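You operate a simulated robot arm through the tools that you are given. There is no shell and no other tool. Be economical: measure what you need, move in short steps, check, and stop when the job is done.

You are at the controls of a simulated two-armed robot. One attempt, no reset.

JOB
On the workbench top, fold the grey cloth in half and then in half again.

Only the result counts: the job must be done as asked and must still hold three seconds after the hand-in. Knocking over, shifting, dropping, spilling or breaking anything else fails it. Flat cloth is picked up by pressing the open fingertips on it (5 to 10 N) and closing them slowly along it; thin cloth reads only 2 to 8 mm in the jaws.

ROBOT AND FRAMES
Two 7-joint arms with two-finger parallel grippers on one trunk, on a base that drives. Base frame: it is fixed to the floor where the robot stands at the start and does not move with it; the origin is under the middle of the robot, x ahead of it, y to its left, z up; the surface under the hand at the start is at about z = 800. Lengths are in mm, angles in degrees, forces in N, time in s.
The left shoulder is at the start at [70, 163, 1095], the right one opposite. With the tool pointing down near the work surface each hand reaches from about 400 to 880 mm from the robot's upright axis, wherever it stands, measured 20 degrees to its own side. Places, roughly: workbench top [600, 400, 800]. Payload 3.43 kg a hand.
The TCP of each hand is the grasp point between the finger pads, 34 mm short of the fingertips. In the tool frame z runs along the fingers and y along their closing line. Largest opening 128 mm; finger width 24, thickness 12; the body of the gripper, 48 by 130 mm, starts 96 mm behind the TCP.
Orientation is told as [roll, pitch, yaw] about the base's x, y, z axes, in that order, counted from this pose: with the fingers straight down and closing along the base's y, the tool's x points along the base's -x, its y along +y and its z along -z.

CONTROLS
- The arms move only by the tool play_rows. It takes "left_series", "right_series" or both (then of equal length, played together; a hand with none holds still); each is a list of rows, each a list of 7 numbers: the turn, a rotation vector about the tool's x, y, z in degrees, then the shift along the tool's x, y, z in mm, then the opening, from 0 (shut) to 1 (fully open). In form: [[wx, wy, wz, tx, ty, tz, gripper], ...]. A call has 1 to 12 rows; each row shifts and turns the commanded pose from where the row before left it, along the tool's axes as they then stand. Each row takes 0.2 s and may step no farther than 50 mm and 8.6 degrees from the row before; otherwise, or with a gripper value out of range, the whole call is refused. A pose out of reach is approached as far as the arm can. The call stops where the force on the tool passes 40 N (or 10 N more than at its start, if that is more) or the arm is blocked; 0.2 s more then pass. Each finger travels about 153 mm/s and halts on what it meets, pressing with about 25 N; the grip force reading is that of the motor and also rises with nothing between the fingers. The clock runs only during rows and for 0.2 s after the last one: add rows that do not move to give the fingers time. The reply holds the time, the measured pose of the TCP, the force on the tool along the base axes, the opening and the grip force, in the units named above and with some noise, with the torque about the TCP (base axes, N m) and any sound that the robot's microphone picked up.
- Cameras (640 x 400 px; columns grow to the right, rows downward): "scene" is now at [125.1, 24.4, 1303.8]; the picture's right is [0.29, -0.96, 0.00], its down [-0.71, -0.22, -0.67] and it looks along [0.64, 0.20, -0.74] (base axes); focal length 248 px, centre (320, 200). "left" rides on the left gripper at [76, 11, -160] in its tool frame; the picture's right is [-0.15, 0.99, 0.00], its down [-0.88, -0.13, -0.46] and it looks along [-0.45, -0.07, 0.89] (tool axes); focal length 234 px, centre (320, 200). "right" rides on the right gripper at [76, -11, -160] in its tool frame; the picture's right is [0.15, 0.99, 0.00], its down [-0.88, 0.13, -0.46] and it looks along [-0.45, 0.07, 0.89] (tool axes); focal length 234 px, centre (320, 200). There is no depth. A picture from a camera that has moved, and an enlarged one, comes with that camera's place and axes in the base frame and with its lens.
- snapshot(camera): a new picture of that camera. The clock stands still meanwhile.
- slide_trunk(by): slides the trunk up (or, below 0, down) by that many mm; the arms and the scene camera ride with it, the base frame stays. It gives what a move gives, with no picture.
- drive_base(legs): drives the robot by 1 to 6 legs, each [ahead, left, turn to the left] in mm, mm and degrees, along the robot's own axes; the way and the turn of a leg run together, so that a leg with both is an arc; at most 1500 mm and 180 degrees a leg. The arms and the cameras ride along, it lands a little off, and it stops where it bumps. It gives what a move gives.
- pan_tilt(pan, tilt): turns the head with the scene camera to pan (to the left, within 86 degrees either way) and tilt (down, from -29 to 69), counted from straight ahead of the robot. It gives what a move gives.
- close_up(camera, box): a new picture of the part [left, top, right, bottom] of that camera's present view, enlarged. The clock stands still meanwhile.
- finish_job(): hands the job in; it is judged then, once.

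Go step by step. Nothing tells you exact positions but the pictures and the camera data: compare them with the known pose of the tool, close in by small moves and look again before you grip or let go. The budget is 120 turns and 92 pictures, counting those below and the enlarged ones. Unless the task says otherwise, let go and move clear before handing in, and close with one line.

The tools are called as a command line: name --argument value ..., lists and objects as JSON in quotes. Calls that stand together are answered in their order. play_rows: Moves the arms, as the interface text tells. Its arguments: {"type":"object","properties":{"left_series":{"type":"array"},"right_series":{"type":"array"}},"required":[]} The other tools are called the same way: slide_trunk (by) slides the trunk up or down; drive_base (legs) drives the base; pan_tilt (pan, tilt) turns the head that bears the scene camera; snapshot (camera) takes a picture; close_up (camera, box) takes an enlarged picture of a part of a camera's view; finish_job () hands the job in.

At the start:

```text
clock: 0.0
left_tool_pos: [501.7, 436.5, 952.8]
left_orientation: [0.0, 0.0, 0.0]
left_wrist_force: [0.3, -0.3, 0.2]
left_wrist_torque: [-0.02, -0.01, -0.01]
left_width: 128.0
left_grasp_force: 0.0
right_tool_pos: [729.3, -114.8, 945.1]
right_orientation: [0.0, 0.0, 0.1]
right_wrist_force: [-0.8, -0.2, 0.3]
right_wrist_torque: [-0.02, -0.03, 0.0]
right_width: 128.1
right_grasp_force: 0.1
trunk travel left (down, up): [-575.0, 365.0]
robot x, y, heading: [-0.1, -0.1, 0.4]
head pan, tilt: [17.0, 48.0]
```

scene: 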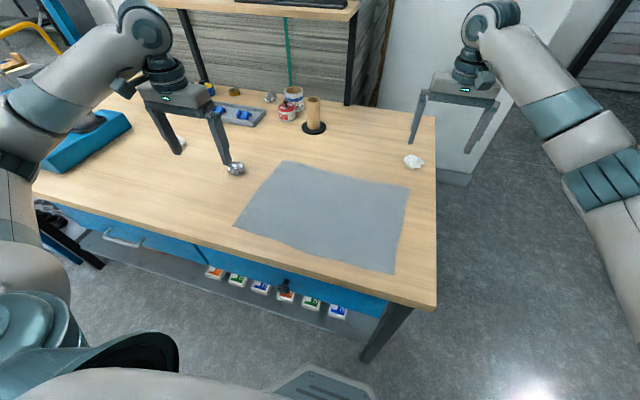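
right: 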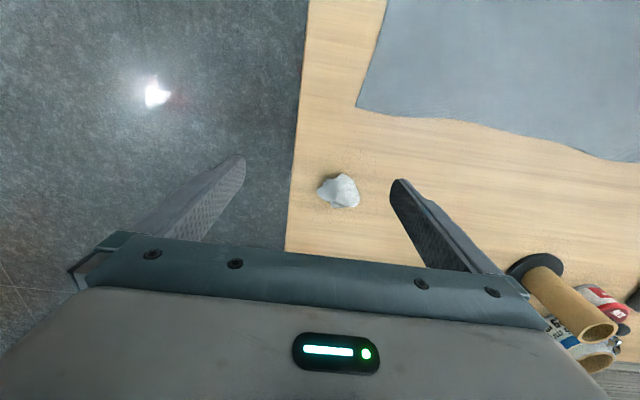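
left: 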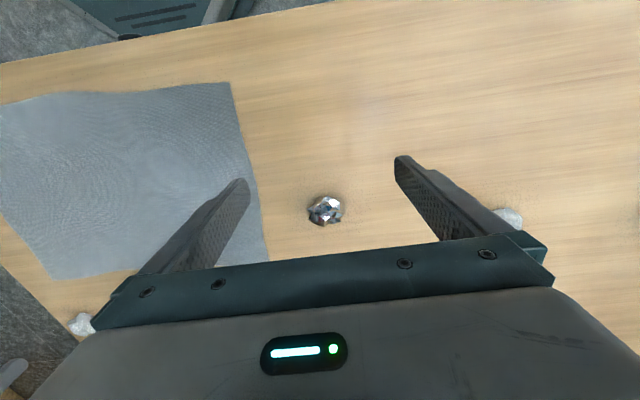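

The grey cloth lies roughly at x 403–687, y −65–335 on the bench, with a few small items around it. I plan to fold the far edge onto the near edge using both hands, so I first hover the hands over the two far corners and check them with the wrist cameras.

play_rows --left_series '[[0, 0, 0, -34, -28.5, 10, 0.3], [0, 0, 0, -34, -28.5, 10, 0.3], [0, 0, 0, -34, -28.5, 10, 0.3], [0, 0, 0, -34, -28.5, 10, 0.3], [0, 0, 0, -34, -28.5, 10, 0.3], [0, 0, 0, 0, 0, 0, 0.3]]' --right_series '[[0, 0, 0, 12.8, 14.4, 9, 0.3], [0, 0, 0, 12.8, 14.4, 9, 0.3], [0, 0, 0, 12.8, 14.4, 9, 0.3], [0, 0, 0, 12.8, 14.4, 9, 0.3], [0, 0, 0, 12.8, 14.4, 9, 0.3], [0, 0, 0, 0, 0, 0, 0.3]]'

snapshot --camera "left"

snapshot --camera "right"

snapshot --camera "scene"

```text
clock: 1.4
left_tool_pos: [674.5, 296.0, 904.5]
left_orientation: [0.1, 0.0, 0.0]
left_wrist_force: [0.2, -0.4, -0.1]
left_wrist_torque: [0.0, -0.01, -0.02]
left_width: 38.4
left_grasp_force: 0.0
right_tool_pos: [663.3, -41.2, 899.8]
right_orientation: [0.0, 0.1, -0.1]
right_wrist_force: [0.0, -0.1, 0.4]
right_wrist_torque: [0.02, -0.03, -0.02]
right_width: 38.6
right_grasp_force: 0.0
trunk travel left (down, up): [-575.0, 365.0]
robot x, y, heading: [0.4, 0.1, -0.2]
head pan, tilt: [17.0, 48.0]
```

```text
88 pictures are left
camera left: at [598.8, 307.3, 1063.9], right [0.15, 0.99, 0.0], down [0.88, -0.13, 0.46], along [0.45, -0.07, -0.89], focal length 234 px, centre (320, 200)
```

left: 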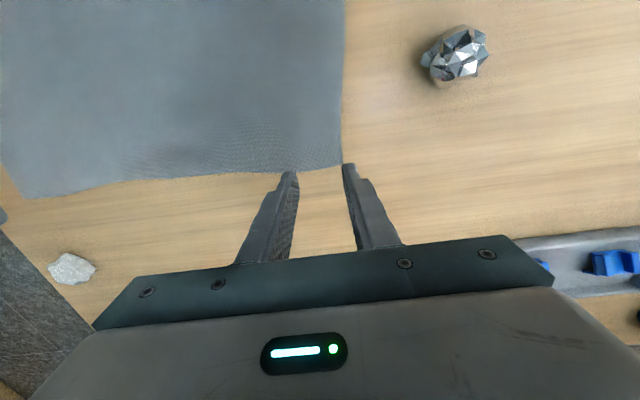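

```text
87 pictures are left
camera right: at [588.1, -52.7, 1060.2], right [-0.15, 0.99, 0.0], down [0.88, 0.13, 0.46], along [0.45, 0.07, -0.89], focal length 234 px, centre (320, 200)
```

right: 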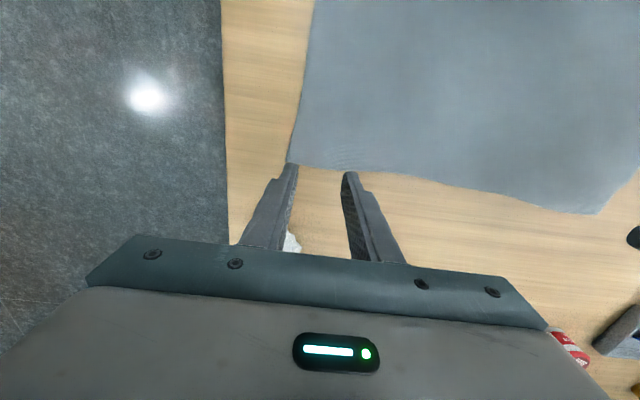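

```text
86 pictures are left
camera scene: at [124.3, 25.2, 1303.9], right [0.29, -0.96, 0.0], down [-0.71, -0.22, -0.67], along [0.64, 0.2, -0.74], focal length 248 px, centre (320, 200)
```

scene: 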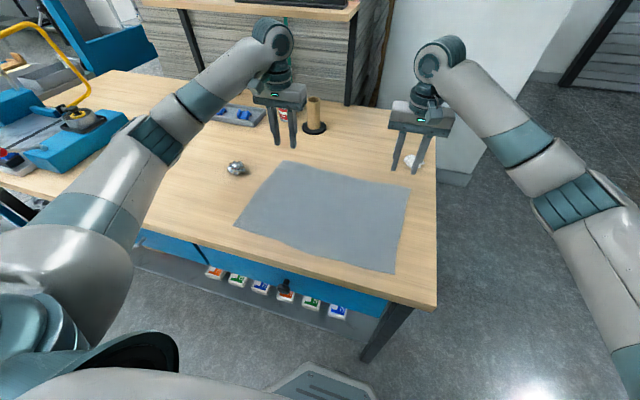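

The wrist views put the far-left corner at about (690, 320) and the far-right one at (678, −76). Both hands are almost in place, so I lower them close to the surface.

play_rows --left_series '[[0, 0, 0, 0, -6, 30, 0.3], [0, 0, 0, 0, 0, 30, 0.3], [0, 0, 0, 0, 0, 6, 0.3], [0, 0, 0, 0, 0, 0, 0.3]]' --right_series '[[0, 0, 0, 0, -2, 30, 0.3], [0, 0, 0, 0, 0, 26, 0.3], [0, 0, 0, 0, 0, 6, 0.3], [0, 0, 0, 0, 0, 0, 0.3]]'

snapshot --camera "left"

snapshot --camera "right"

```text
clock: 2.4
left_tool_pos: [674.3, 288.0, 839.0]
left_orientation: [0.0, 0.1, 0.0]
left_wrist_force: [-1.1, 0.0, -0.2]
left_wrist_torque: [0.03, 0.0, 0.03]
left_width: 38.3
left_grasp_force: 0.1
right_tool_pos: [664.7, -44.5, 839.1]
right_orientation: [0.0, 0.1, 0.0]
right_wrist_force: [0.3, 0.0, -0.1]
right_wrist_torque: [-0.02, 0.0, -0.02]
right_width: 38.3
right_grasp_force: 0.0
trunk travel left (down, up): [-575.0, 365.0]
robot x, y, heading: [1.7, -0.8, -0.1]
head pan, tilt: [17.0, 48.0]
```

```text
85 pictures are left
camera left: at [599.5, 299.2, 998.7], right [0.15, 0.99, 0.0], down [0.88, -0.13, 0.46], along [0.45, -0.07, -0.89], focal length 234 px, centre (320, 200)
```

left: 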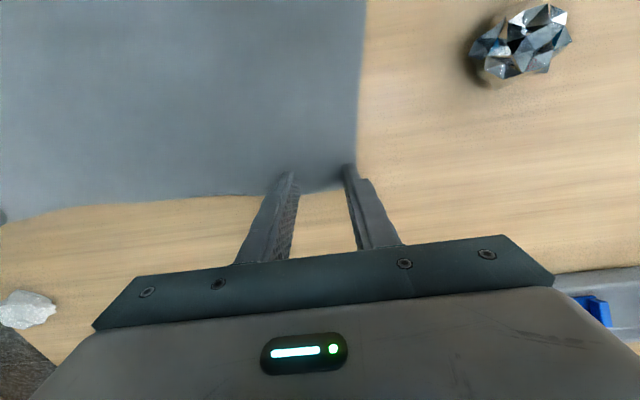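

```text
84 pictures are left
camera right: at [588.5, -56.0, 999.2], right [-0.15, 0.99, 0.0], down [0.88, 0.13, 0.45], along [0.45, 0.07, -0.89], focal length 234 px, centre (320, 200)
```

right: 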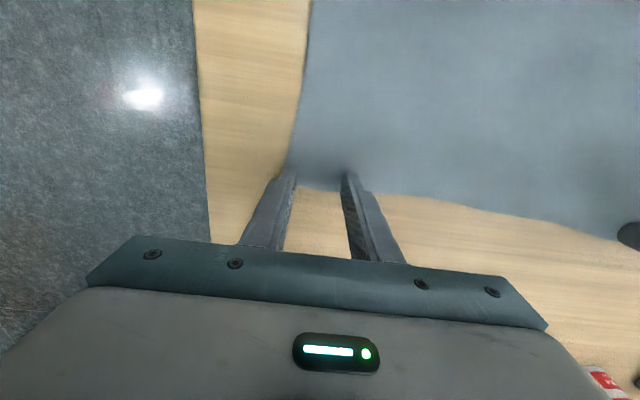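

Both fingertip pairs are over the corners; I shift them slightly inboard and press down gently.

play_rows --left_series '[[0, 0, 0, 0, -3, 2, 0.3], [0, 0, 0, 0, 0, 2, 0.3], [0, 0, 0, 0, 0, 1.5, 0.3], [0, 0, 0, 0, 0, 0, 0.3]]' --right_series '[[0, 0, 0, 0, 7, 2, 0.3], [0, 0, 0, 0, 0, 2, 0.3], [0, 0, 0, 0, 0, 1.5, 0.3], [0, 0, 0, 0, 0, 0, 0.3]]'

```text
clock: 3.4
left_tool_pos: [672.0, 284.8, 835.7]
left_orientation: [0.0, -0.2, 0.0]
left_wrist_force: [2.0, 2.2, 8.6]
left_wrist_torque: [0.1, -0.09, -0.02]
left_width: 38.2
left_grasp_force: 0.4
right_tool_pos: [664.8, -36.7, 835.8]
right_orientation: [0.2, -0.2, 0.0]
right_wrist_force: [4.7, -0.2, 18.7]
right_wrist_torque: [-0.25, -0.19, 0.04]
right_width: 38.3
right_grasp_force: 0.1
trunk travel left (down, up): [-575.0, 365.0]
robot x, y, heading: [-1.7, 2.5, -0.0]
head pan, tilt: [17.0, 48.0]
```

Left presses with 8.6 N, right a bit too hard with 19 N; I back the right off by 1 mm and close both slowly.

play_rows --left_series '[[0, 0, 0, 0, 0, 0, 0.3], [0, 0, 0, 0, 0, 0, 0.27], [0, 0, 0, 0, 0, 0, 0.24], [0, 0, 0, 0, 0, 0, 0.21], [0, 0, 0, 0, 0, 0, 0.18], [0, 0, 0, 0, 0, 0, 0.15], [0, 0, 0, 0, 0, 0, 0.12], [0, 0, 0, 0, 0, 0, 0.09], [0, 0, 0, 0, 0, 0, 0.06], [0, 0, 0, 0, 0, 0, 0.03], [0, 0, 0, 0, 0, 0, 0], [0, 0, 0, 0, 0, 0, 0]]' --right_series '[[0, 0, 0, 0, 0, -1, 0.3], [0, 0, 0, 0, 0, 0, 0.27], [0, 0, 0, 0, 0, 0, 0.24], [0, 0, 0, 0, 0, 0, 0.21], [0, 0, 0, 0, 0, 0, 0.18], [0, 0, 0, 0, 0, 0, 0.15], [0, 0, 0, 0, 0, 0, 0.12], [0, 0, 0, 0, 0, 0, 0.09], [0, 0, 0, 0, 0, 0, 0.06], [0, 0, 0, 0, 0, 0, 0.03], [0, 0, 0, 0, 0, 0, 0], [0, 0, 0, 0, 0, 0, 0]]'

snapshot --camera "left"

snapshot --camera "right"

```text
clock: 6.0
left_tool_pos: [670.6, 283.4, 835.5]
left_orientation: [0.1, -0.2, 0.0]
left_wrist_force: [-0.4, -2.8, 16.7]
left_wrist_torque: [-0.04, -0.02, 0.01]
left_width: 2.3
left_grasp_force: 25.0
right_tool_pos: [662.5, -37.8, 834.8]
right_orientation: [0.0, -0.1, -0.1]
right_wrist_force: [0.1, 3.0, 11.6]
right_wrist_torque: [0.05, -0.01, 0.01]
right_width: 2.4
right_grasp_force: 25.0
trunk travel left (down, up): [-575.0, 365.0]
robot x, y, heading: [0.3, 3.8, -0.2]
head pan, tilt: [17.0, 48.0]
```

```text
83 pictures are left
camera left: at [595.6, 295.5, 995.5], right [0.15, 0.99, 0.0], down [0.88, -0.13, 0.46], along [0.45, -0.07, -0.89], focal length 234 px, centre (320, 200)
```

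left: 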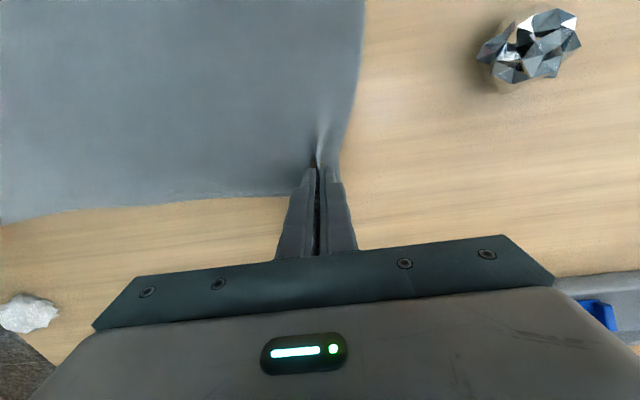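

```text
82 pictures are left
camera right: at [586.3, -49.2, 995.6], right [-0.15, 0.99, 0.0], down [0.88, 0.13, 0.46], along [0.45, 0.07, -0.89], focal length 234 px, centre (320, 200)
```

right: 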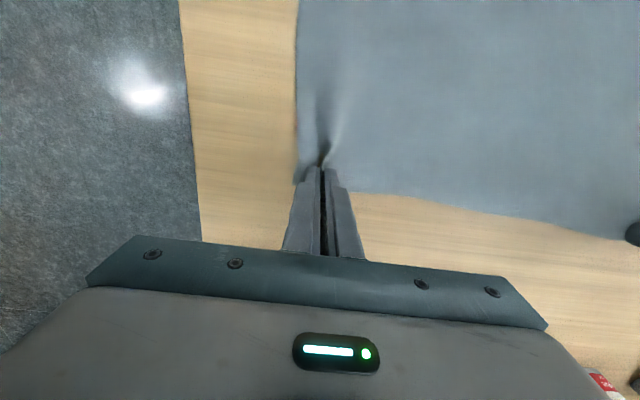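

Both hands have a thin pinch (about 2.3 mm). I start with a small lift to confirm the cloth comes along.

play_rows --left_series '[[0, 0, 0, 0, 0, -15, 0], [0, 0, 0, 0, 0, -20, 0], [0, 0, 0, 0, 0, -20, 0]]' --right_series '[[0, 0, 0, 0, 0, -15, 0], [0, 0, 0, 0, 0, -20, 0], [0, 0, 0, 0, 0, -20, 0]]'

snapshot --camera "scene"

```text
clock: 6.8
left_tool_pos: [673.1, 285.3, 887.4]
left_orientation: [-0.1, 0.0, 0.1]
left_wrist_force: [-0.2, -4.8, -0.3]
left_wrist_torque: [-0.15, 0.0, 0.01]
left_width: 2.3
left_grasp_force: 24.8
right_tool_pos: [664.3, -38.4, 887.8]
right_orientation: [0.0, 0.0, 0.0]
right_wrist_force: [0.2, 4.2, -0.2]
right_wrist_torque: [0.12, -0.02, -0.04]
right_width: 2.0
right_grasp_force: 25.0
trunk travel left (down, up): [-575.0, 365.0]
robot x, y, heading: [-1.2, -0.8, -0.0]
head pan, tilt: [17.0, 48.0]
```

```text
81 pictures are left
camera scene: at [125.0, 24.3, 1303.6], right [0.29, -0.96, 0.0], down [-0.71, -0.22, -0.67], along [0.64, 0.2, -0.74], focal length 248 px, centre (320, 200)
```

scene: 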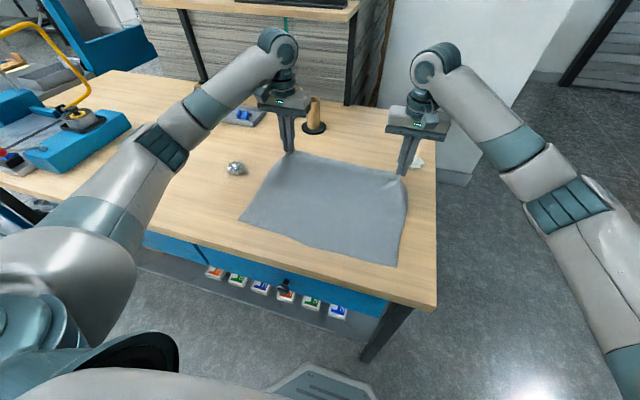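

The cloth's far edge is up, held at both corners and slightly taut. I'll lift the whole cloth with the trunk until it hangs clear, so it can be laid back down turned over and folded with the hands on the outside.

slide_trunk --by 255

snapshot --camera "scene"

snapshot --camera "right"

```text
clock: 9.4
left_tool_pos: [673.8, 284.8, 1142.9]
left_orientation: [-0.1, 0.0, -0.1]
left_wrist_force: [-0.6, -4.7, 0.6]
left_wrist_torque: [-0.14, 0.04, 0.03]
left_width: 2.4
left_grasp_force: 25.3
right_tool_pos: [664.7, -38.5, 1142.2]
right_orientation: [0.0, 0.1, 0.0]
right_wrist_force: [0.9, 3.9, -1.1]
right_wrist_torque: [0.16, -0.01, -0.06]
right_width: 2.2
right_grasp_force: 25.0
trunk travel left (down, up): [-830.0, 110.0]
robot x, y, heading: [0.2, 0.4, -0.2]
head pan, tilt: [17.0, 48.0]
```

```text
80 pictures are left
camera scene: at [125.4, 24.5, 1558.7], right [0.29, -0.96, 0.0], down [-0.71, -0.22, -0.67], along [0.64, 0.2, -0.74], focal length 248 px, centre (320, 200)
```

scene: 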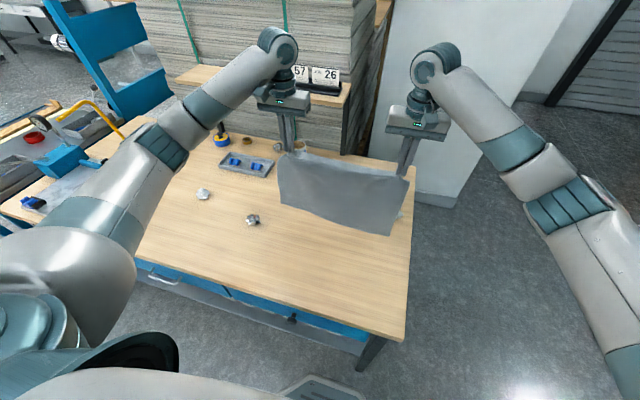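

```text
79 pictures are left
camera right: at [589.6, -49.5, 1303.4], right [-0.15, 0.99, 0.0], down [0.88, 0.13, 0.45], along [0.45, 0.07, -0.89], focal length 234 px, centre (320, 200)
```

right: 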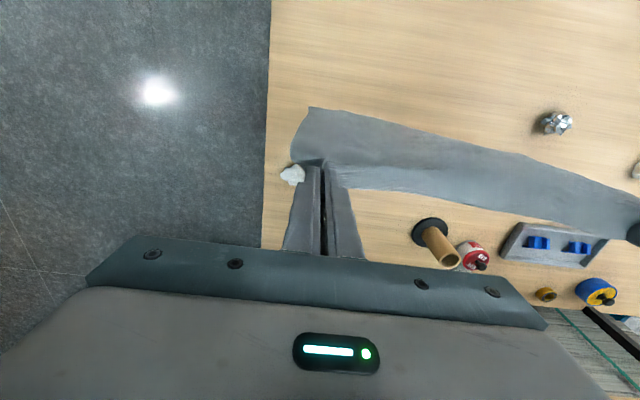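

The cloth hangs free, its lower edge at about x 637 and some 50 mm above the bench. I lower it while moving towards the robot, so the bottom edge trails out ahead (+x).

play_rows --left_series '[[0, 0, 0, 8, -2, 20, 0], [0, 0, 0, 20, 0, 20, 0], [0, 0, 0, 22, 0, 18, 0], [0, 0, 0, 22, 0, 10, 0], [0, 0, 0, 22, 0, 10, 0], [0, 0, 0, 0, 0, 0, 0]]' --right_series '[[0, 0, 0, 8, 2, 20, 0], [0, 0, 0, 20, 0, 20, 0], [0, 0, 0, 22, 0, 18, 0], [0, 0, 0, 22, 0, 10, 0], [0, 0, 0, 22, 0, 10, 0], [0, 0, 0, 0, 0, 0, 0]]'

snapshot --camera "scene"

snapshot --camera "right"

```text
clock: 10.8
left_tool_pos: [580.0, 282.6, 1066.3]
left_orientation: [0.1, 0.0, 0.0]
left_wrist_force: [0.3, -1.8, -0.8]
left_wrist_torque: [-0.04, 0.0, 0.0]
left_width: 2.3
left_grasp_force: 25.3
right_tool_pos: [572.1, -35.7, 1064.6]
right_orientation: [0.0, 0.1, 0.0]
right_wrist_force: [0.3, 2.2, -0.4]
right_wrist_torque: [0.05, 0.0, -0.01]
right_width: 2.3
right_grasp_force: 24.6
trunk travel left (down, up): [-830.0, 110.0]
robot x, y, heading: [4.0, -3.3, -0.1]
head pan, tilt: [17.0, 48.0]
```

```text
78 pictures are left
camera scene: at [126.0, 24.2, 1558.7], right [0.29, -0.96, 0.0], down [-0.71, -0.22, -0.67], along [0.64, 0.2, -0.74], focal length 248 px, centre (320, 200)
```

scene: 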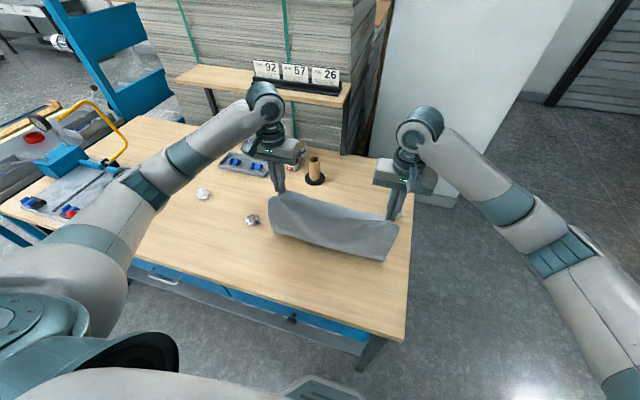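

```text
77 pictures are left
camera right: at [495.8, -48.3, 1224.4], right [-0.15, 0.99, 0.0], down [0.88, 0.13, 0.45], along [0.45, 0.07, -0.89], focal length 234 px, centre (320, 200)
```

right: 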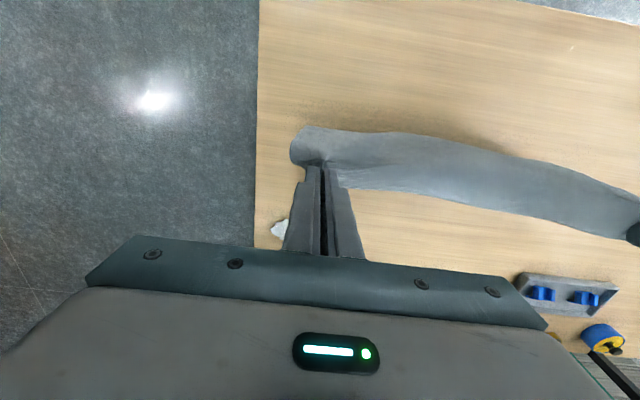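

The cloth seems to be starting to curl away at the bottom; I enlarge the view to see where the lower edge went.

close_up --camera "scene" --box '[230, 130, 430, 280]'

snapshot --camera "left"

```text
2.67 times, centred on (330, 205) of scene
camera zoom: at [126.0, 24.2, 1558.7], right [0.29, -0.96, 0.0], down [-0.71, -0.22, -0.67], along [0.64, 0.2, -0.74], focal length 662 px, centre (293, 187)
```

zoom: 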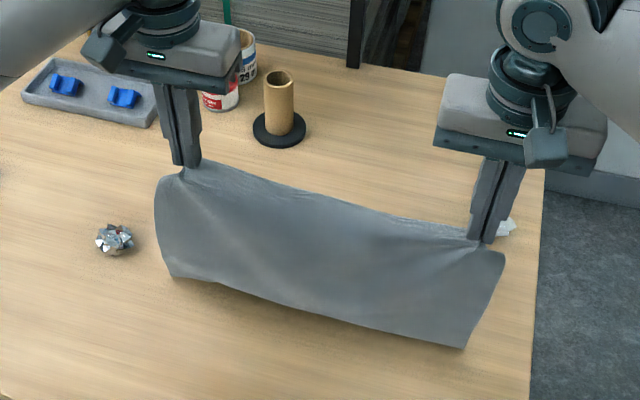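

```text
75 pictures are left
camera left: at [504.2, 294.3, 1226.2], right [0.15, 0.99, 0.0], down [0.88, -0.13, 0.46], along [0.45, -0.07, -0.89], focal length 234 px, centre (320, 200)
```

left: 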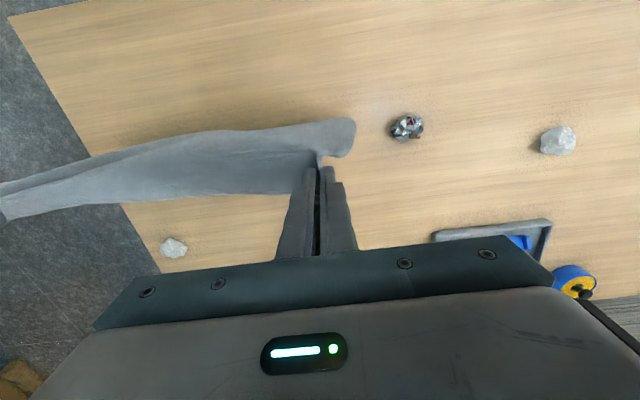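

The cloth is nearly vertical with its lower edge touching the bench at about x 577. I continue towards the robot and down to lay the first half.

play_rows --left_series '[[0, 0, 0, 20, 0, 5, 0], [0, 0, 0, 20, 0, 15, 0], [0, 0, 0, 20, 0, 20, 0], [0, 0, 0, 0, 0, 0, 0]]' --right_series '[[0, 0, 0, 20, 0, 5, 0], [0, 0, 0, 20, 0, 15, 0], [0, 0, 0, 20, 0, 20, 0], [0, 0, 0, 0, 0, 0, 0]]'

snapshot --camera "scene"

snapshot --camera "right"

```text
clock: 11.8
left_tool_pos: [518.6, 282.9, 1024.3]
left_orientation: [0.0, 0.0, 0.0]
left_wrist_force: [0.2, -1.0, 0.7]
left_wrist_torque: [-0.07, 0.03, 0.03]
left_width: 2.3
left_grasp_force: 25.2
right_tool_pos: [512.9, -36.2, 1025.0]
right_orientation: [0.0, -0.1, 0.0]
right_wrist_force: [-0.2, 1.4, 0.3]
right_wrist_torque: [0.03, 0.03, -0.07]
right_width: 1.9
right_grasp_force: 24.8
trunk travel left (down, up): [-830.0, 110.0]
robot x, y, heading: [3.1, 1.4, -0.2]
head pan, tilt: [17.0, 48.0]
```

```text
74 pictures are left
camera scene: at [125.4, 24.2, 1558.8], right [0.29, -0.96, 0.0], down [-0.71, -0.22, -0.67], along [0.64, 0.2, -0.74], focal length 248 px, centre (320, 200)
```

scene: 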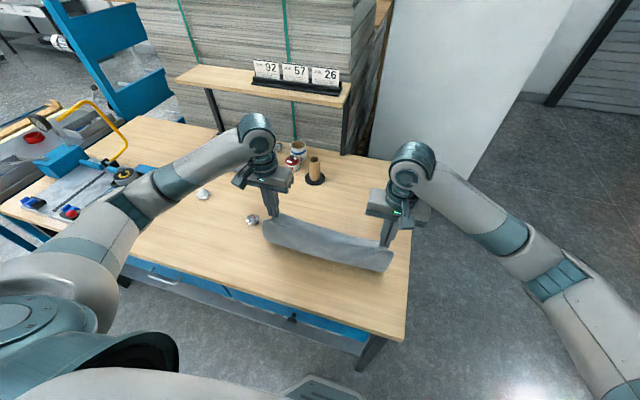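

```text
73 pictures are left
camera right: at [436.4, -47.6, 1184.9], right [-0.15, 0.99, 0.0], down [0.88, 0.13, 0.46], along [0.45, 0.07, -0.89], focal length 234 px, centre (320, 200)
```

right: 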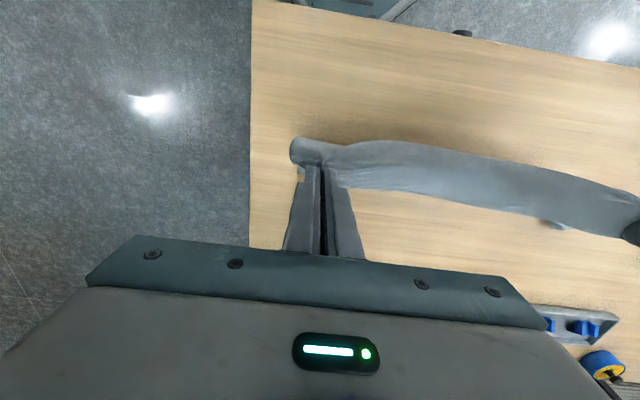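

The body now hides its lower edge, so it is lying forward of the hands. I continue down and back.

play_rows --left_series '[[0, 0, 0, 16, 0, 20, 0], [0, 0, 0, 14, 0, 20, 0], [0, 0, 0, 12, 0, 20, 0], [0, 0, 0, 8, 0, 20, 0], [0, 0, 0, 0, 0, 0, 0]]' --right_series '[[0, 0, 0, 16, 0, 20, 0], [0, 0, 0, 14, 0, 20, 0], [0, 0, 0, 12, 0, 20, 0], [0, 0, 0, 8, 0, 20, 0], [0, 0, 0, 0, 0, 0, 0]]'

snapshot --camera "scene"

snapshot --camera "right"

snapshot --camera "left"

```text
clock: 13.0
left_tool_pos: [471.4, 281.9, 946.0]
left_orientation: [0.0, 0.0, 0.0]
left_wrist_force: [0.4, 0.1, 0.1]
left_wrist_torque: [-0.02, -0.01, -0.02]
left_width: 2.3
left_grasp_force: 24.7
right_tool_pos: [460.8, -35.1, 944.0]
right_orientation: [0.0, 0.2, 0.0]
right_wrist_force: [0.0, 0.7, 0.3]
right_wrist_torque: [-0.03, -0.03, -0.02]
right_width: 2.1
right_grasp_force: 25.5
trunk travel left (down, up): [-830.0, 110.0]
robot x, y, heading: [-2.0, -0.6, -0.1]
head pan, tilt: [17.0, 48.0]
```

```text
72 pictures are left
camera scene: at [125.7, 24.4, 1558.8], right [0.29, -0.96, 0.0], down [-0.71, -0.22, -0.67], along [0.64, 0.2, -0.74], focal length 248 px, centre (320, 200)
```

scene: 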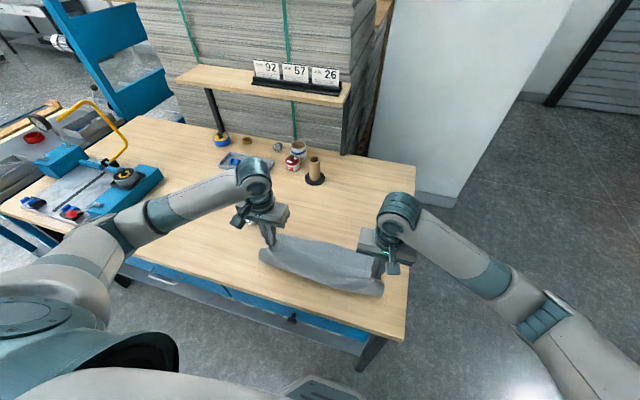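

```text
71 pictures are left
camera right: at [385.0, -45.6, 1103.9], right [-0.15, 0.99, 0.0], down [0.88, 0.13, 0.45], along [0.45, 0.07, -0.89], focal length 234 px, centre (320, 200)
```

right: 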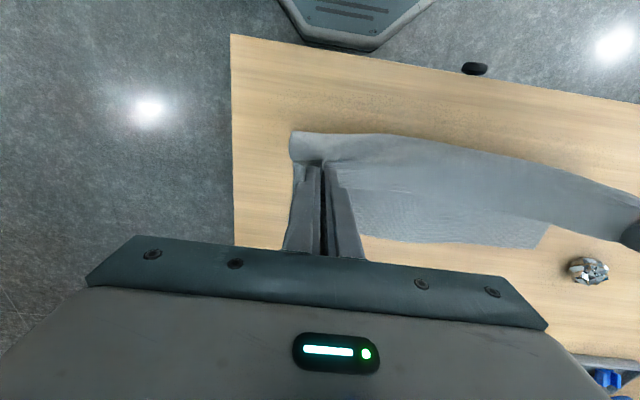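

```text
70 pictures are left
camera left: at [397.1, 293.4, 1105.9], right [0.15, 0.99, 0.0], down [0.88, -0.13, 0.46], along [0.45, -0.07, -0.89], focal length 234 px, centre (320, 200)
```

left: 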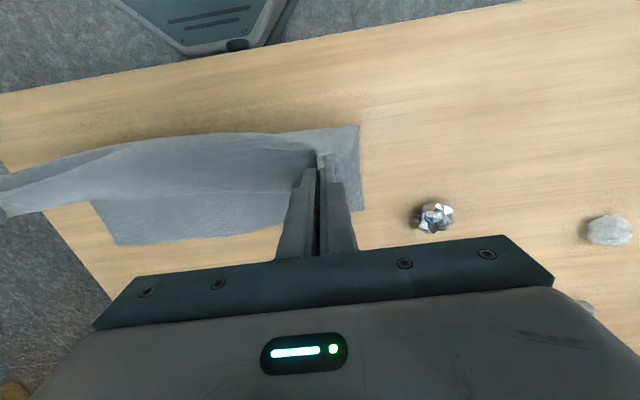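

The first half lies flat, its edge at x≈579 from y −60 to 333. Now I swing the held edge forward over it and down, shifting 14 mm in y so the corners line up.

play_rows --left_series '[[0, 0, 0, -14.7, 2.4, 10, 0], [0, 0, 0, -14.7, 2.4, 14, 0], [0, 0, 0, -14.7, 2.4, 18, 0], [0, 0, 0, -14.7, 2.4, 20, 0], [0, 0, 0, -14.7, 2.4, 15, 0], [0, 0, 0, -14.7, 2.4, 10, 0], [0, 0, 0, 0, 0, 0, 0]]' --right_series '[[0, 0, 0, -17.5, 2.4, 10, 0], [0, 0, 0, -17.5, 2.4, 14, 0], [0, 0, 0, -17.5, 2.4, 18, 0], [0, 0, 0, -17.5, 2.4, 20, 0], [0, 0, 0, -17.5, 2.4, 15, 0], [0, 0, 0, -17.5, 2.4, 10, 0], [0, 0, 0, 0, 0, 0, 0]]'

snapshot --camera "scene"

snapshot --camera "right"

snapshot --camera "left"

```text
clock: 14.6
left_tool_pos: [557.6, 294.3, 856.9]
left_orientation: [0.0, 0.0, 0.0]
left_wrist_force: [-0.4, 0.2, -0.2]
left_wrist_torque: [-0.01, -0.01, 0.01]
left_width: 2.2
left_grasp_force: 24.6
right_tool_pos: [567.3, -20.7, 858.2]
right_orientation: [-0.1, 0.0, -0.1]
right_wrist_force: [0.8, -0.2, -0.6]
right_wrist_torque: [-0.01, 0.0, -0.06]
right_width: 2.0
right_grasp_force: 25.3
trunk travel left (down, up): [-830.0, 110.0]
robot x, y, heading: [-1.2, -3.0, 0.0]
head pan, tilt: [17.0, 48.0]
```

```text
69 pictures are left
camera scene: at [124.5, 24.3, 1558.9], right [0.29, -0.96, 0.0], down [-0.71, -0.22, -0.67], along [0.64, 0.2, -0.74], focal length 248 px, centre (320, 200)
```

scene: 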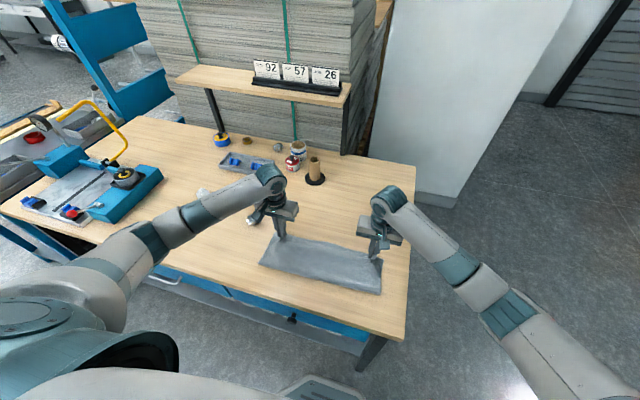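

```text
68 pictures are left
camera right: at [490.4, -32.6, 1018.7], right [-0.15, 0.99, 0.0], down [0.88, 0.13, 0.46], along [0.45, 0.07, -0.89], focal length 234 px, centre (320, 200)
```

right: 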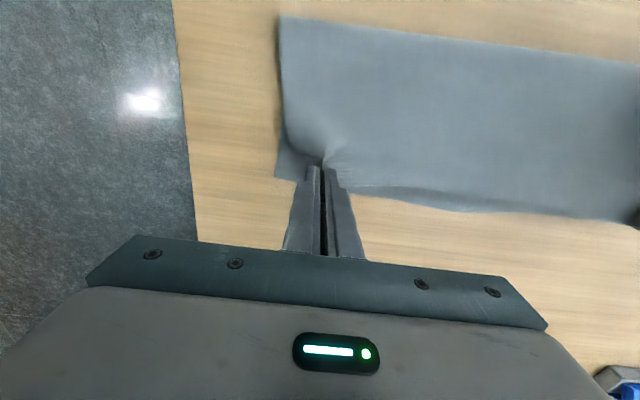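

```text
67 pictures are left
camera left: at [483.3, 306.2, 1018.0], right [0.15, 0.99, 0.0], down [0.88, -0.13, 0.46], along [0.45, -0.07, -0.89], focal length 234 px, centre (320, 200)
```

left: 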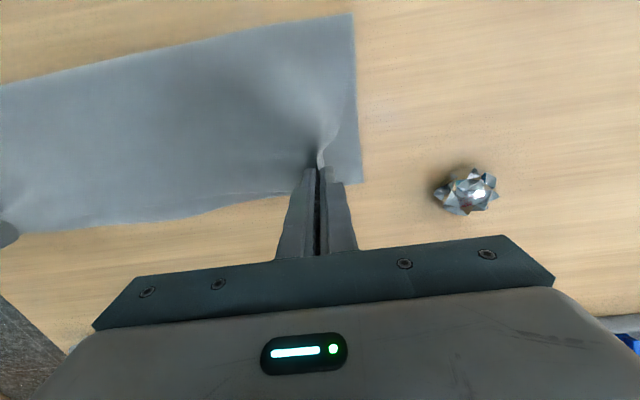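

The layers align well (lower edge at x≈581, corners within a few mm). I lower to the surface and open the fingers slowly to lay the edge down.

play_rows --left_series '[[0, 0, 0, -2, 0, 10, 0], [0, 0, 0, 0, 0, 8, 0], [0, 0, 0, 0, 0, 2, 0], [0, 0, 0, 0, 0, 0, 0.05], [0, 0, 0, 0, 0, 0, 0.1], [0, 0, 0, 0, 0, 0, 0.15], [0, 0, 0, 0, 0, 0, 0.2], [0, 0, 0, 0, 0, 0, 0.25], [0, 0, 0, 0, 0, 0, 0.3], [0, 0, 0, 0, 0, 0, 0.3]]' --right_series '[[0, 0, 0, 0, 0, 10, 0], [0, 0, 0, 0, 0, 9, 0], [0, 0, 0, 0, 0, 2, 0], [0, 0, 0, 0, 0, 0, 0.05], [0, 0, 0, 0, 0, 0, 0.1], [0, 0, 0, 0, 0, 0, 0.15], [0, 0, 0, 0, 0, 0, 0.2], [0, 0, 0, 0, 0, 0, 0.25], [0, 0, 0, 0, 0, 0, 0.3], [0, 0, 0, 0, 0, 0, 0.3]]'

snapshot --camera "right"

snapshot --camera "left"

```text
clock: 16.8
left_tool_pos: [559.1, 296.4, 838.6]
left_orientation: [0.0, 0.1, 0.0]
left_wrist_force: [-0.7, -0.1, 0.2]
left_wrist_torque: [-0.01, 0.02, 0.01]
left_width: 38.5
left_grasp_force: 0.1
right_tool_pos: [566.3, -22.5, 837.8]
right_orientation: [-0.1, 0.0, 0.0]
right_wrist_force: [0.3, -0.8, -0.1]
right_wrist_torque: [-0.03, 0.0, -0.01]
right_width: 38.3
right_grasp_force: 0.0
trunk travel left (down, up): [-830.0, 110.0]
robot x, y, heading: [1.0, 2.2, 0.1]
head pan, tilt: [17.0, 48.0]
```

```text
66 pictures are left
camera right: at [490.0, -33.5, 998.2], right [-0.15, 0.99, 0.0], down [0.88, 0.13, 0.46], along [0.45, 0.07, -0.89], focal length 234 px, centre (320, 200)
```

right: 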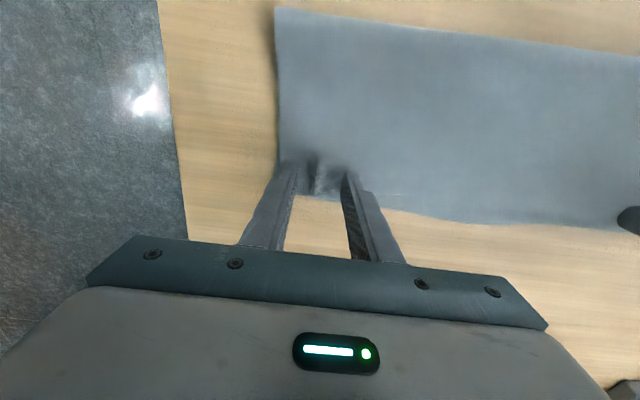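

```text
65 pictures are left
camera left: at [484.7, 307.5, 998.7], right [0.15, 0.99, 0.0], down [0.88, -0.13, 0.46], along [0.45, -0.07, -0.89], focal length 234 px, centre (320, 200)
```

left: 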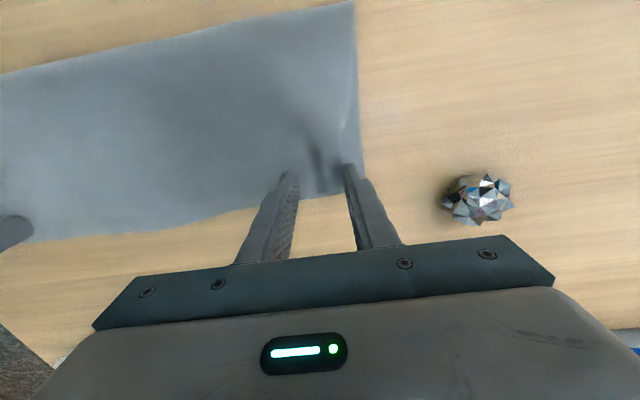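

Released, with only a small leftover crease at each corner. I lift both hands clear to inspect the result.

play_rows --left_series '[[0, 0, 0, 0, 0, -10, 0.3], [0, 0, 0, 0, 0, -30, 0.3], [0, 0, 0, 0, 10, -40, 0.3], [0, 0, 0, -20, 25, -30, 0.3], [0, 0, 0, -30, 30, 0, 0.3], [0, 0, 0, -30, 30, 0, 0.3]]' --right_series '[[0, 0, 0, 0, 0, -10, 0.3], [0, 0, 0, 0, 0, -30, 0.3], [0, 0, 0, 0, -10, -40, 0.3], [0, 0, 0, 0, -25, -30, 0.3], [0, 0, 0, 0, -30, 0, 0.3], [0, 0, 0, 0, -30, 0, 0.3]]'

close_up --camera "scene" --box '[220, 170, 420, 320]'

snapshot --camera "right"

```text
clock: 18.2
left_tool_pos: [640.7, 392.3, 950.0]
left_orientation: [0.1, 0.0, 0.0]
left_wrist_force: [-0.4, 0.5, 0.4]
left_wrist_torque: [-0.01, 0.06, -0.02]
left_width: 38.5
left_grasp_force: 0.0
right_tool_pos: [566.0, -117.3, 949.2]
right_orientation: [0.0, 0.2, 0.0]
right_wrist_force: [1.0, -1.1, -0.6]
right_wrist_torque: [0.01, 0.02, 0.0]
right_width: 38.8
right_grasp_force: 0.0
trunk travel left (down, up): [-830.0, 110.0]
robot x, y, heading: [-0.3, -0.2, -0.1]
head pan, tilt: [17.0, 48.0]
```

```text
2.67 times, centred on (320, 245) of scene
camera zoom: at [125.7, 23.7, 1558.7], right [0.29, -0.96, 0.0], down [-0.71, -0.22, -0.67], along [0.64, 0.2, -0.74], focal length 662 px, centre (320, 80)
```

zoom: 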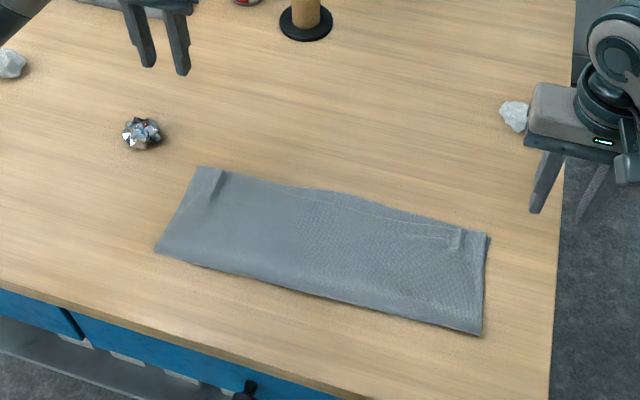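

```text
63 pictures are left
camera right: at [490.4, -128.4, 1110.0], right [-0.15, 0.99, 0.0], down [0.88, 0.13, 0.45], along [0.45, 0.07, -0.89], focal length 234 px, centre (320, 200)
```

right: 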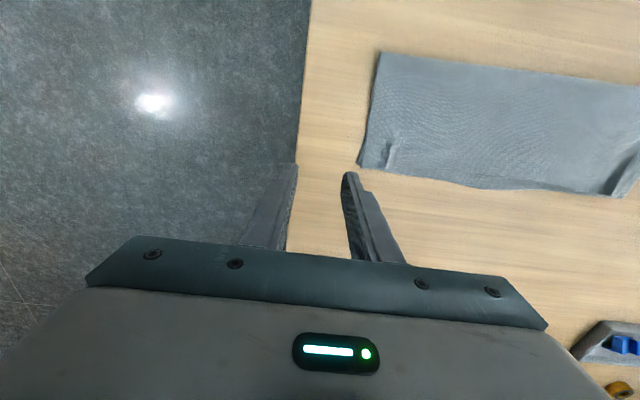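

The first fold is clean: the strip covers about x 450–585, y −60–340. For the second fold I pinch both layers at the middle of the right end with the right hand: outer finger just past the edge and tilted a little lower so it scoops both layers.

play_rows --left_series '[[0, 0, 0, 0, 30, 0, 0.3], [0, 0, 0, 0, 30, 0, 0.3], [0, 0, 0, 0, 0, 0, 0.3], [0, 0, 0, 0, 0, 0, 0.3], [0, 0, 0, 0, 0, 0, 0.3]]' --right_series '[[0, 0, 0, 15, 22, 0, 0.3], [0, 0, 0, 15, 22, 20, 0.3], [0, 0, 0, 16, 24, 29, 0.3], [-3, 0, 0, 0, 4, 30, 0.3], [0, 0, 0, 0, 0, 0, 0.3]]'

snapshot --camera "right"

```text
clock: 19.4
left_tool_pos: [639.8, 451.2, 947.9]
left_orientation: [0.0, -0.1, 0.0]
left_wrist_force: [0.0, -0.7, 0.1]
left_wrist_torque: [0.01, -0.02, 0.01]
left_width: 38.4
left_grasp_force: 0.0
right_tool_pos: [520.2, -42.5, 866.9]
right_orientation: [2.9, 0.0, -0.1]
right_wrist_force: [0.2, -0.1, 0.5]
right_wrist_torque: [-0.03, 0.04, 0.01]
right_width: 38.3
right_grasp_force: 0.2
trunk travel left (down, up): [-830.0, 110.0]
robot x, y, heading: [-2.9, 1.1, 0.1]
head pan, tilt: [17.0, 48.0]
```

```text
62 pictures are left
camera right: at [444.4, -62.9, 1026.9], right [-0.15, 0.99, 0.05], down [0.88, 0.11, 0.46], along [0.45, 0.11, -0.89], focal length 234 px, centre (320, 200)
```

right: 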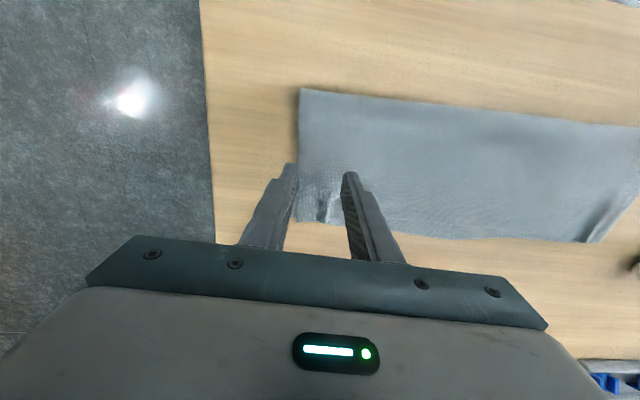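

Edge at x=520 is at y≈−61, slanted about 6°, so I yaw the hand to match and come down to just above the surface.

play_rows --right_series '[[0, 0, -6, 0, -4, 12, 0.3], [0, 0, 0, 0, -1, 13, 0.3], [0, 0, 0, 0, 0, 0, 0.3]]'

snapshot --camera "right"

```text
clock: 20.2
left_tool_pos: [640.3, 452.0, 947.2]
left_orientation: [0.0, 0.0, 0.0]
left_wrist_force: [0.3, -0.8, -0.5]
left_wrist_torque: [-0.01, -0.01, -0.01]
left_width: 38.0
left_grasp_force: 0.0
right_tool_pos: [521.6, -46.6, 842.2]
right_orientation: [3.0, -0.3, 6.0]
right_wrist_force: [0.2, 0.4, -0.2]
right_wrist_torque: [0.0, -0.01, -0.01]
right_width: 38.5
right_grasp_force: 0.1
trunk travel left (down, up): [-830.0, 110.0]
robot x, y, heading: [4.3, -0.5, -0.0]
head pan, tilt: [17.0, 48.0]
```

```text
61 pictures are left
camera right: at [447.8, -75.4, 1001.7], right [-0.25, 0.97, 0.05], down [0.86, 0.2, 0.47], along [0.44, 0.16, -0.88], focal length 234 px, centre (320, 200)
```

right: 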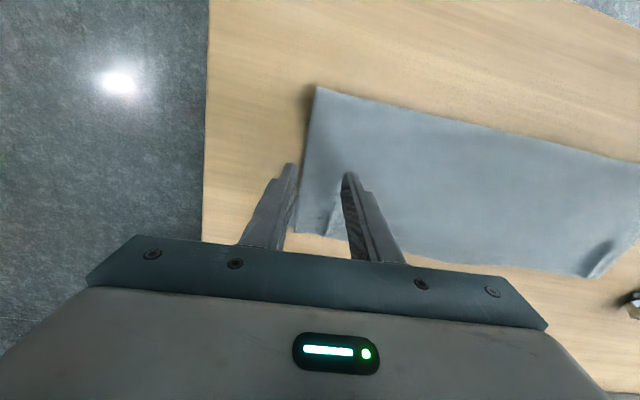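

The outer finger sits about 5 mm outside the edge. I press down slowly.

play_rows --right_series '[[0, 0, 0, 0, 1, 3, 0.3], [0, 0, 0, 0, 0, 2, 0.3], [0, 0, 0, 0, 0, 1.5, 0.3], [0, 0, 0, 0, 0, 0, 0.3]]'

```text
clock: 21.2
left_tool_pos: [640.3, 452.5, 949.3]
left_orientation: [0.0, 0.0, 0.0]
left_wrist_force: [-0.3, 0.4, 0.0]
left_wrist_torque: [0.03, 0.02, -0.03]
left_width: 38.4
left_grasp_force: 0.2
right_tool_pos: [519.9, -47.2, 837.6]
right_orientation: [3.0, -0.2, 6.0]
right_wrist_force: [0.2, 0.5, -1.4]
right_wrist_torque: [0.01, 0.02, 0.0]
right_width: 38.5
right_grasp_force: 0.1
trunk travel left (down, up): [-830.0, 110.0]
robot x, y, heading: [-0.7, 2.4, 0.1]
head pan, tilt: [17.0, 48.0]
```

No contact yet; another 2.5 mm.

play_rows --right_series '[[0, 0, 0, 0, 0, 1, 0.3], [0, 0, 0, 0, 0, 1, 0.3], [0, 0, 0, 0, 0, 0.5, 0.3], [0, 0, 0, 0, 0, 0, 0.3]]'

```text
clock: 22.2
left_tool_pos: [639.7, 450.7, 948.7]
left_orientation: [0.0, 0.0, 0.1]
left_wrist_force: [0.4, -0.2, 0.3]
left_wrist_torque: [0.02, 0.01, -0.01]
left_width: 38.3
left_grasp_force: 0.1
right_tool_pos: [520.5, -45.8, 835.8]
right_orientation: [2.9, -0.3, 5.9]
right_wrist_force: [0.3, -1.9, 13.2]
right_wrist_torque: [-0.43, 0.09, 0.0]
right_width: 38.6
right_grasp_force: 1.1
trunk travel left (down, up): [-830.0, 110.0]
robot x, y, heading: [2.0, 1.4, -0.1]
head pan, tilt: [17.0, 48.0]
```

The load sits on the outer finger (on the bench), as intended. I take off 1° of tilt so the inner finger presses too, then close slowly.

play_rows --right_series '[[1.2, 0, 0, 0, 0, 0, 0.3], [0, 0, 0, 0, 0, 0, 0.27], [0, 0, 0, 0, 0, 0, 0.24], [0, 0, 0, 0, 0, 0, 0.21], [0, 0, 0, 0, 0, 0, 0.18], [0, 0, 0, 0, 0, 0, 0.15], [0, 0, 0, 0, 0, 0, 0.12], [0, 0, 0, 0, 0, 0, 0.09], [0, 0, 0, 0, 0, 0, 0.06], [0, 0, 0, 0, 0, 0, 0.03], [0, 0, 0, 0, 0, 0, 0], [0, 0, 0, 0, 0, 0, 0]]'

snapshot --camera "right"

close_up --camera "scene" --box '[300, 190, 420, 280]'

```text
clock: 24.8
left_tool_pos: [637.5, 452.6, 949.9]
left_orientation: [0.1, -0.2, -0.1]
left_wrist_force: [0.4, -0.4, 1.0]
left_wrist_torque: [0.0, 0.0, 0.01]
left_width: 38.3
left_grasp_force: 0.1
right_tool_pos: [519.1, -45.3, 835.5]
right_orientation: [1.8, -0.5, 6.1]
right_wrist_force: [-0.8, 1.1, 24.7]
right_wrist_torque: [0.15, 0.08, 0.0]
right_width: 4.4
right_grasp_force: 24.7
trunk travel left (down, up): [-830.0, 110.0]
robot x, y, heading: [-1.8, -0.3, 0.0]
head pan, tilt: [17.0, 48.0]
```

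```text
60 pictures are left
camera right: at [444.2, -69.8, 994.7], right [-0.25, 0.97, 0.03], down [0.86, 0.21, 0.47], along [0.45, 0.14, -0.88], focal length 234 px, centre (320, 200)
```

right: 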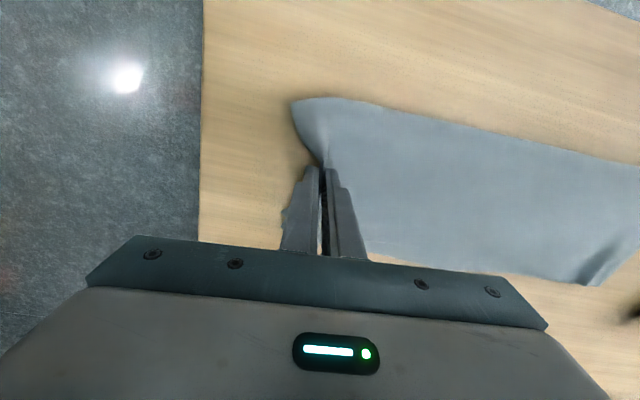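

```text
4.44 times, centred on (360, 235) of scene
camera zoom: at [122.4, 24.8, 1559.1], right [0.29, -0.96, 0.0], down [-0.71, -0.22, -0.67], along [0.64, 0.2, -0.74], focal length 1102 px, centre (142, 44)
```

zoom: 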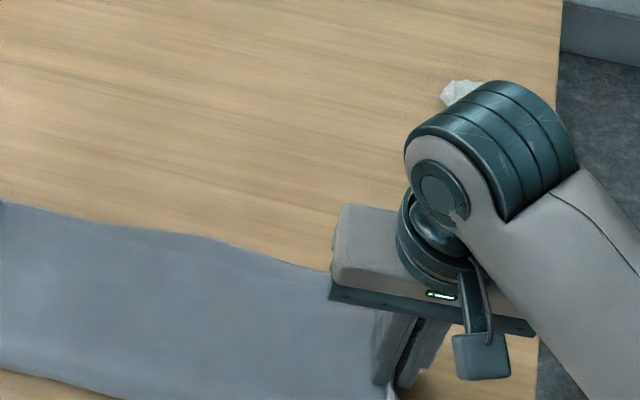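

Jaw reading is 4.4 mm, double the single-layer ridge, so both layers are pinched. I lift a little and check.

play_rows --right_series '[[0, 0, 0, 0, 0, -15, 0], [0, 0, 0, 0, 10, -25, 0], [0, 0, 0, 0, 10, -30, 0], [0, 0, 0, 0, 10, -30, 0], [0, 0, 0, 0, 0, 0, 0]]'

snapshot --camera "right"

snapshot --camera "scene"

```text
clock: 26.0
left_tool_pos: [639.2, 452.1, 948.6]
left_orientation: [0.0, 0.1, 0.0]
left_wrist_force: [-0.3, 0.1, 0.4]
left_wrist_torque: [-0.04, -0.05, 0.03]
left_width: 38.2
left_grasp_force: 0.0
right_tool_pos: [516.8, -18.3, 937.1]
right_orientation: [1.6, -0.3, 5.9]
right_wrist_force: [0.0, 0.0, -0.9]
right_wrist_torque: [0.03, 0.0, -0.05]
right_width: 4.0
right_grasp_force: 24.9
trunk travel left (down, up): [-830.0, 110.0]
robot x, y, heading: [1.1, 1.7, -0.4]
head pan, tilt: [17.0, 48.0]
```

```text
58 pictures are left
camera right: at [442.7, -43.2, 1097.0], right [-0.25, 0.97, 0.03], down [0.86, 0.21, 0.46], along [0.44, 0.14, -0.89], focal length 234 px, centre (320, 200)
```

right: 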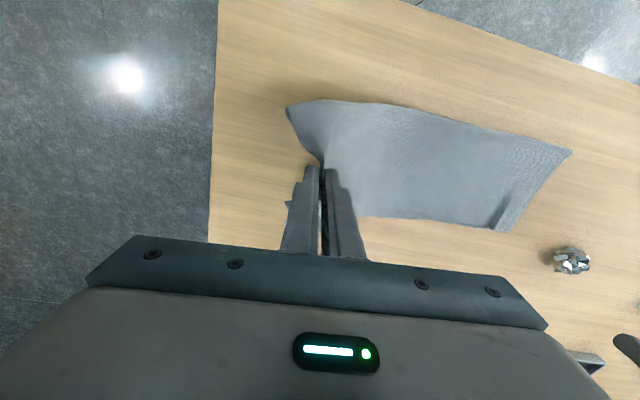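

```text
57 pictures are left
camera scene: at [124.5, 24.8, 1558.8], right [0.29, -0.96, 0.0], down [-0.71, -0.22, -0.67], along [0.64, 0.2, -0.74], focal length 248 px, centre (320, 200)
```

scene: 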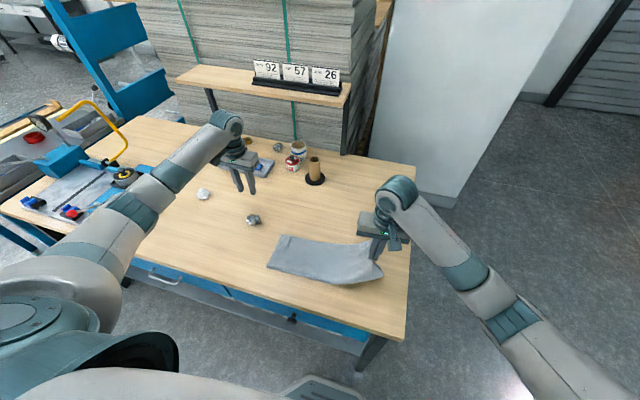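

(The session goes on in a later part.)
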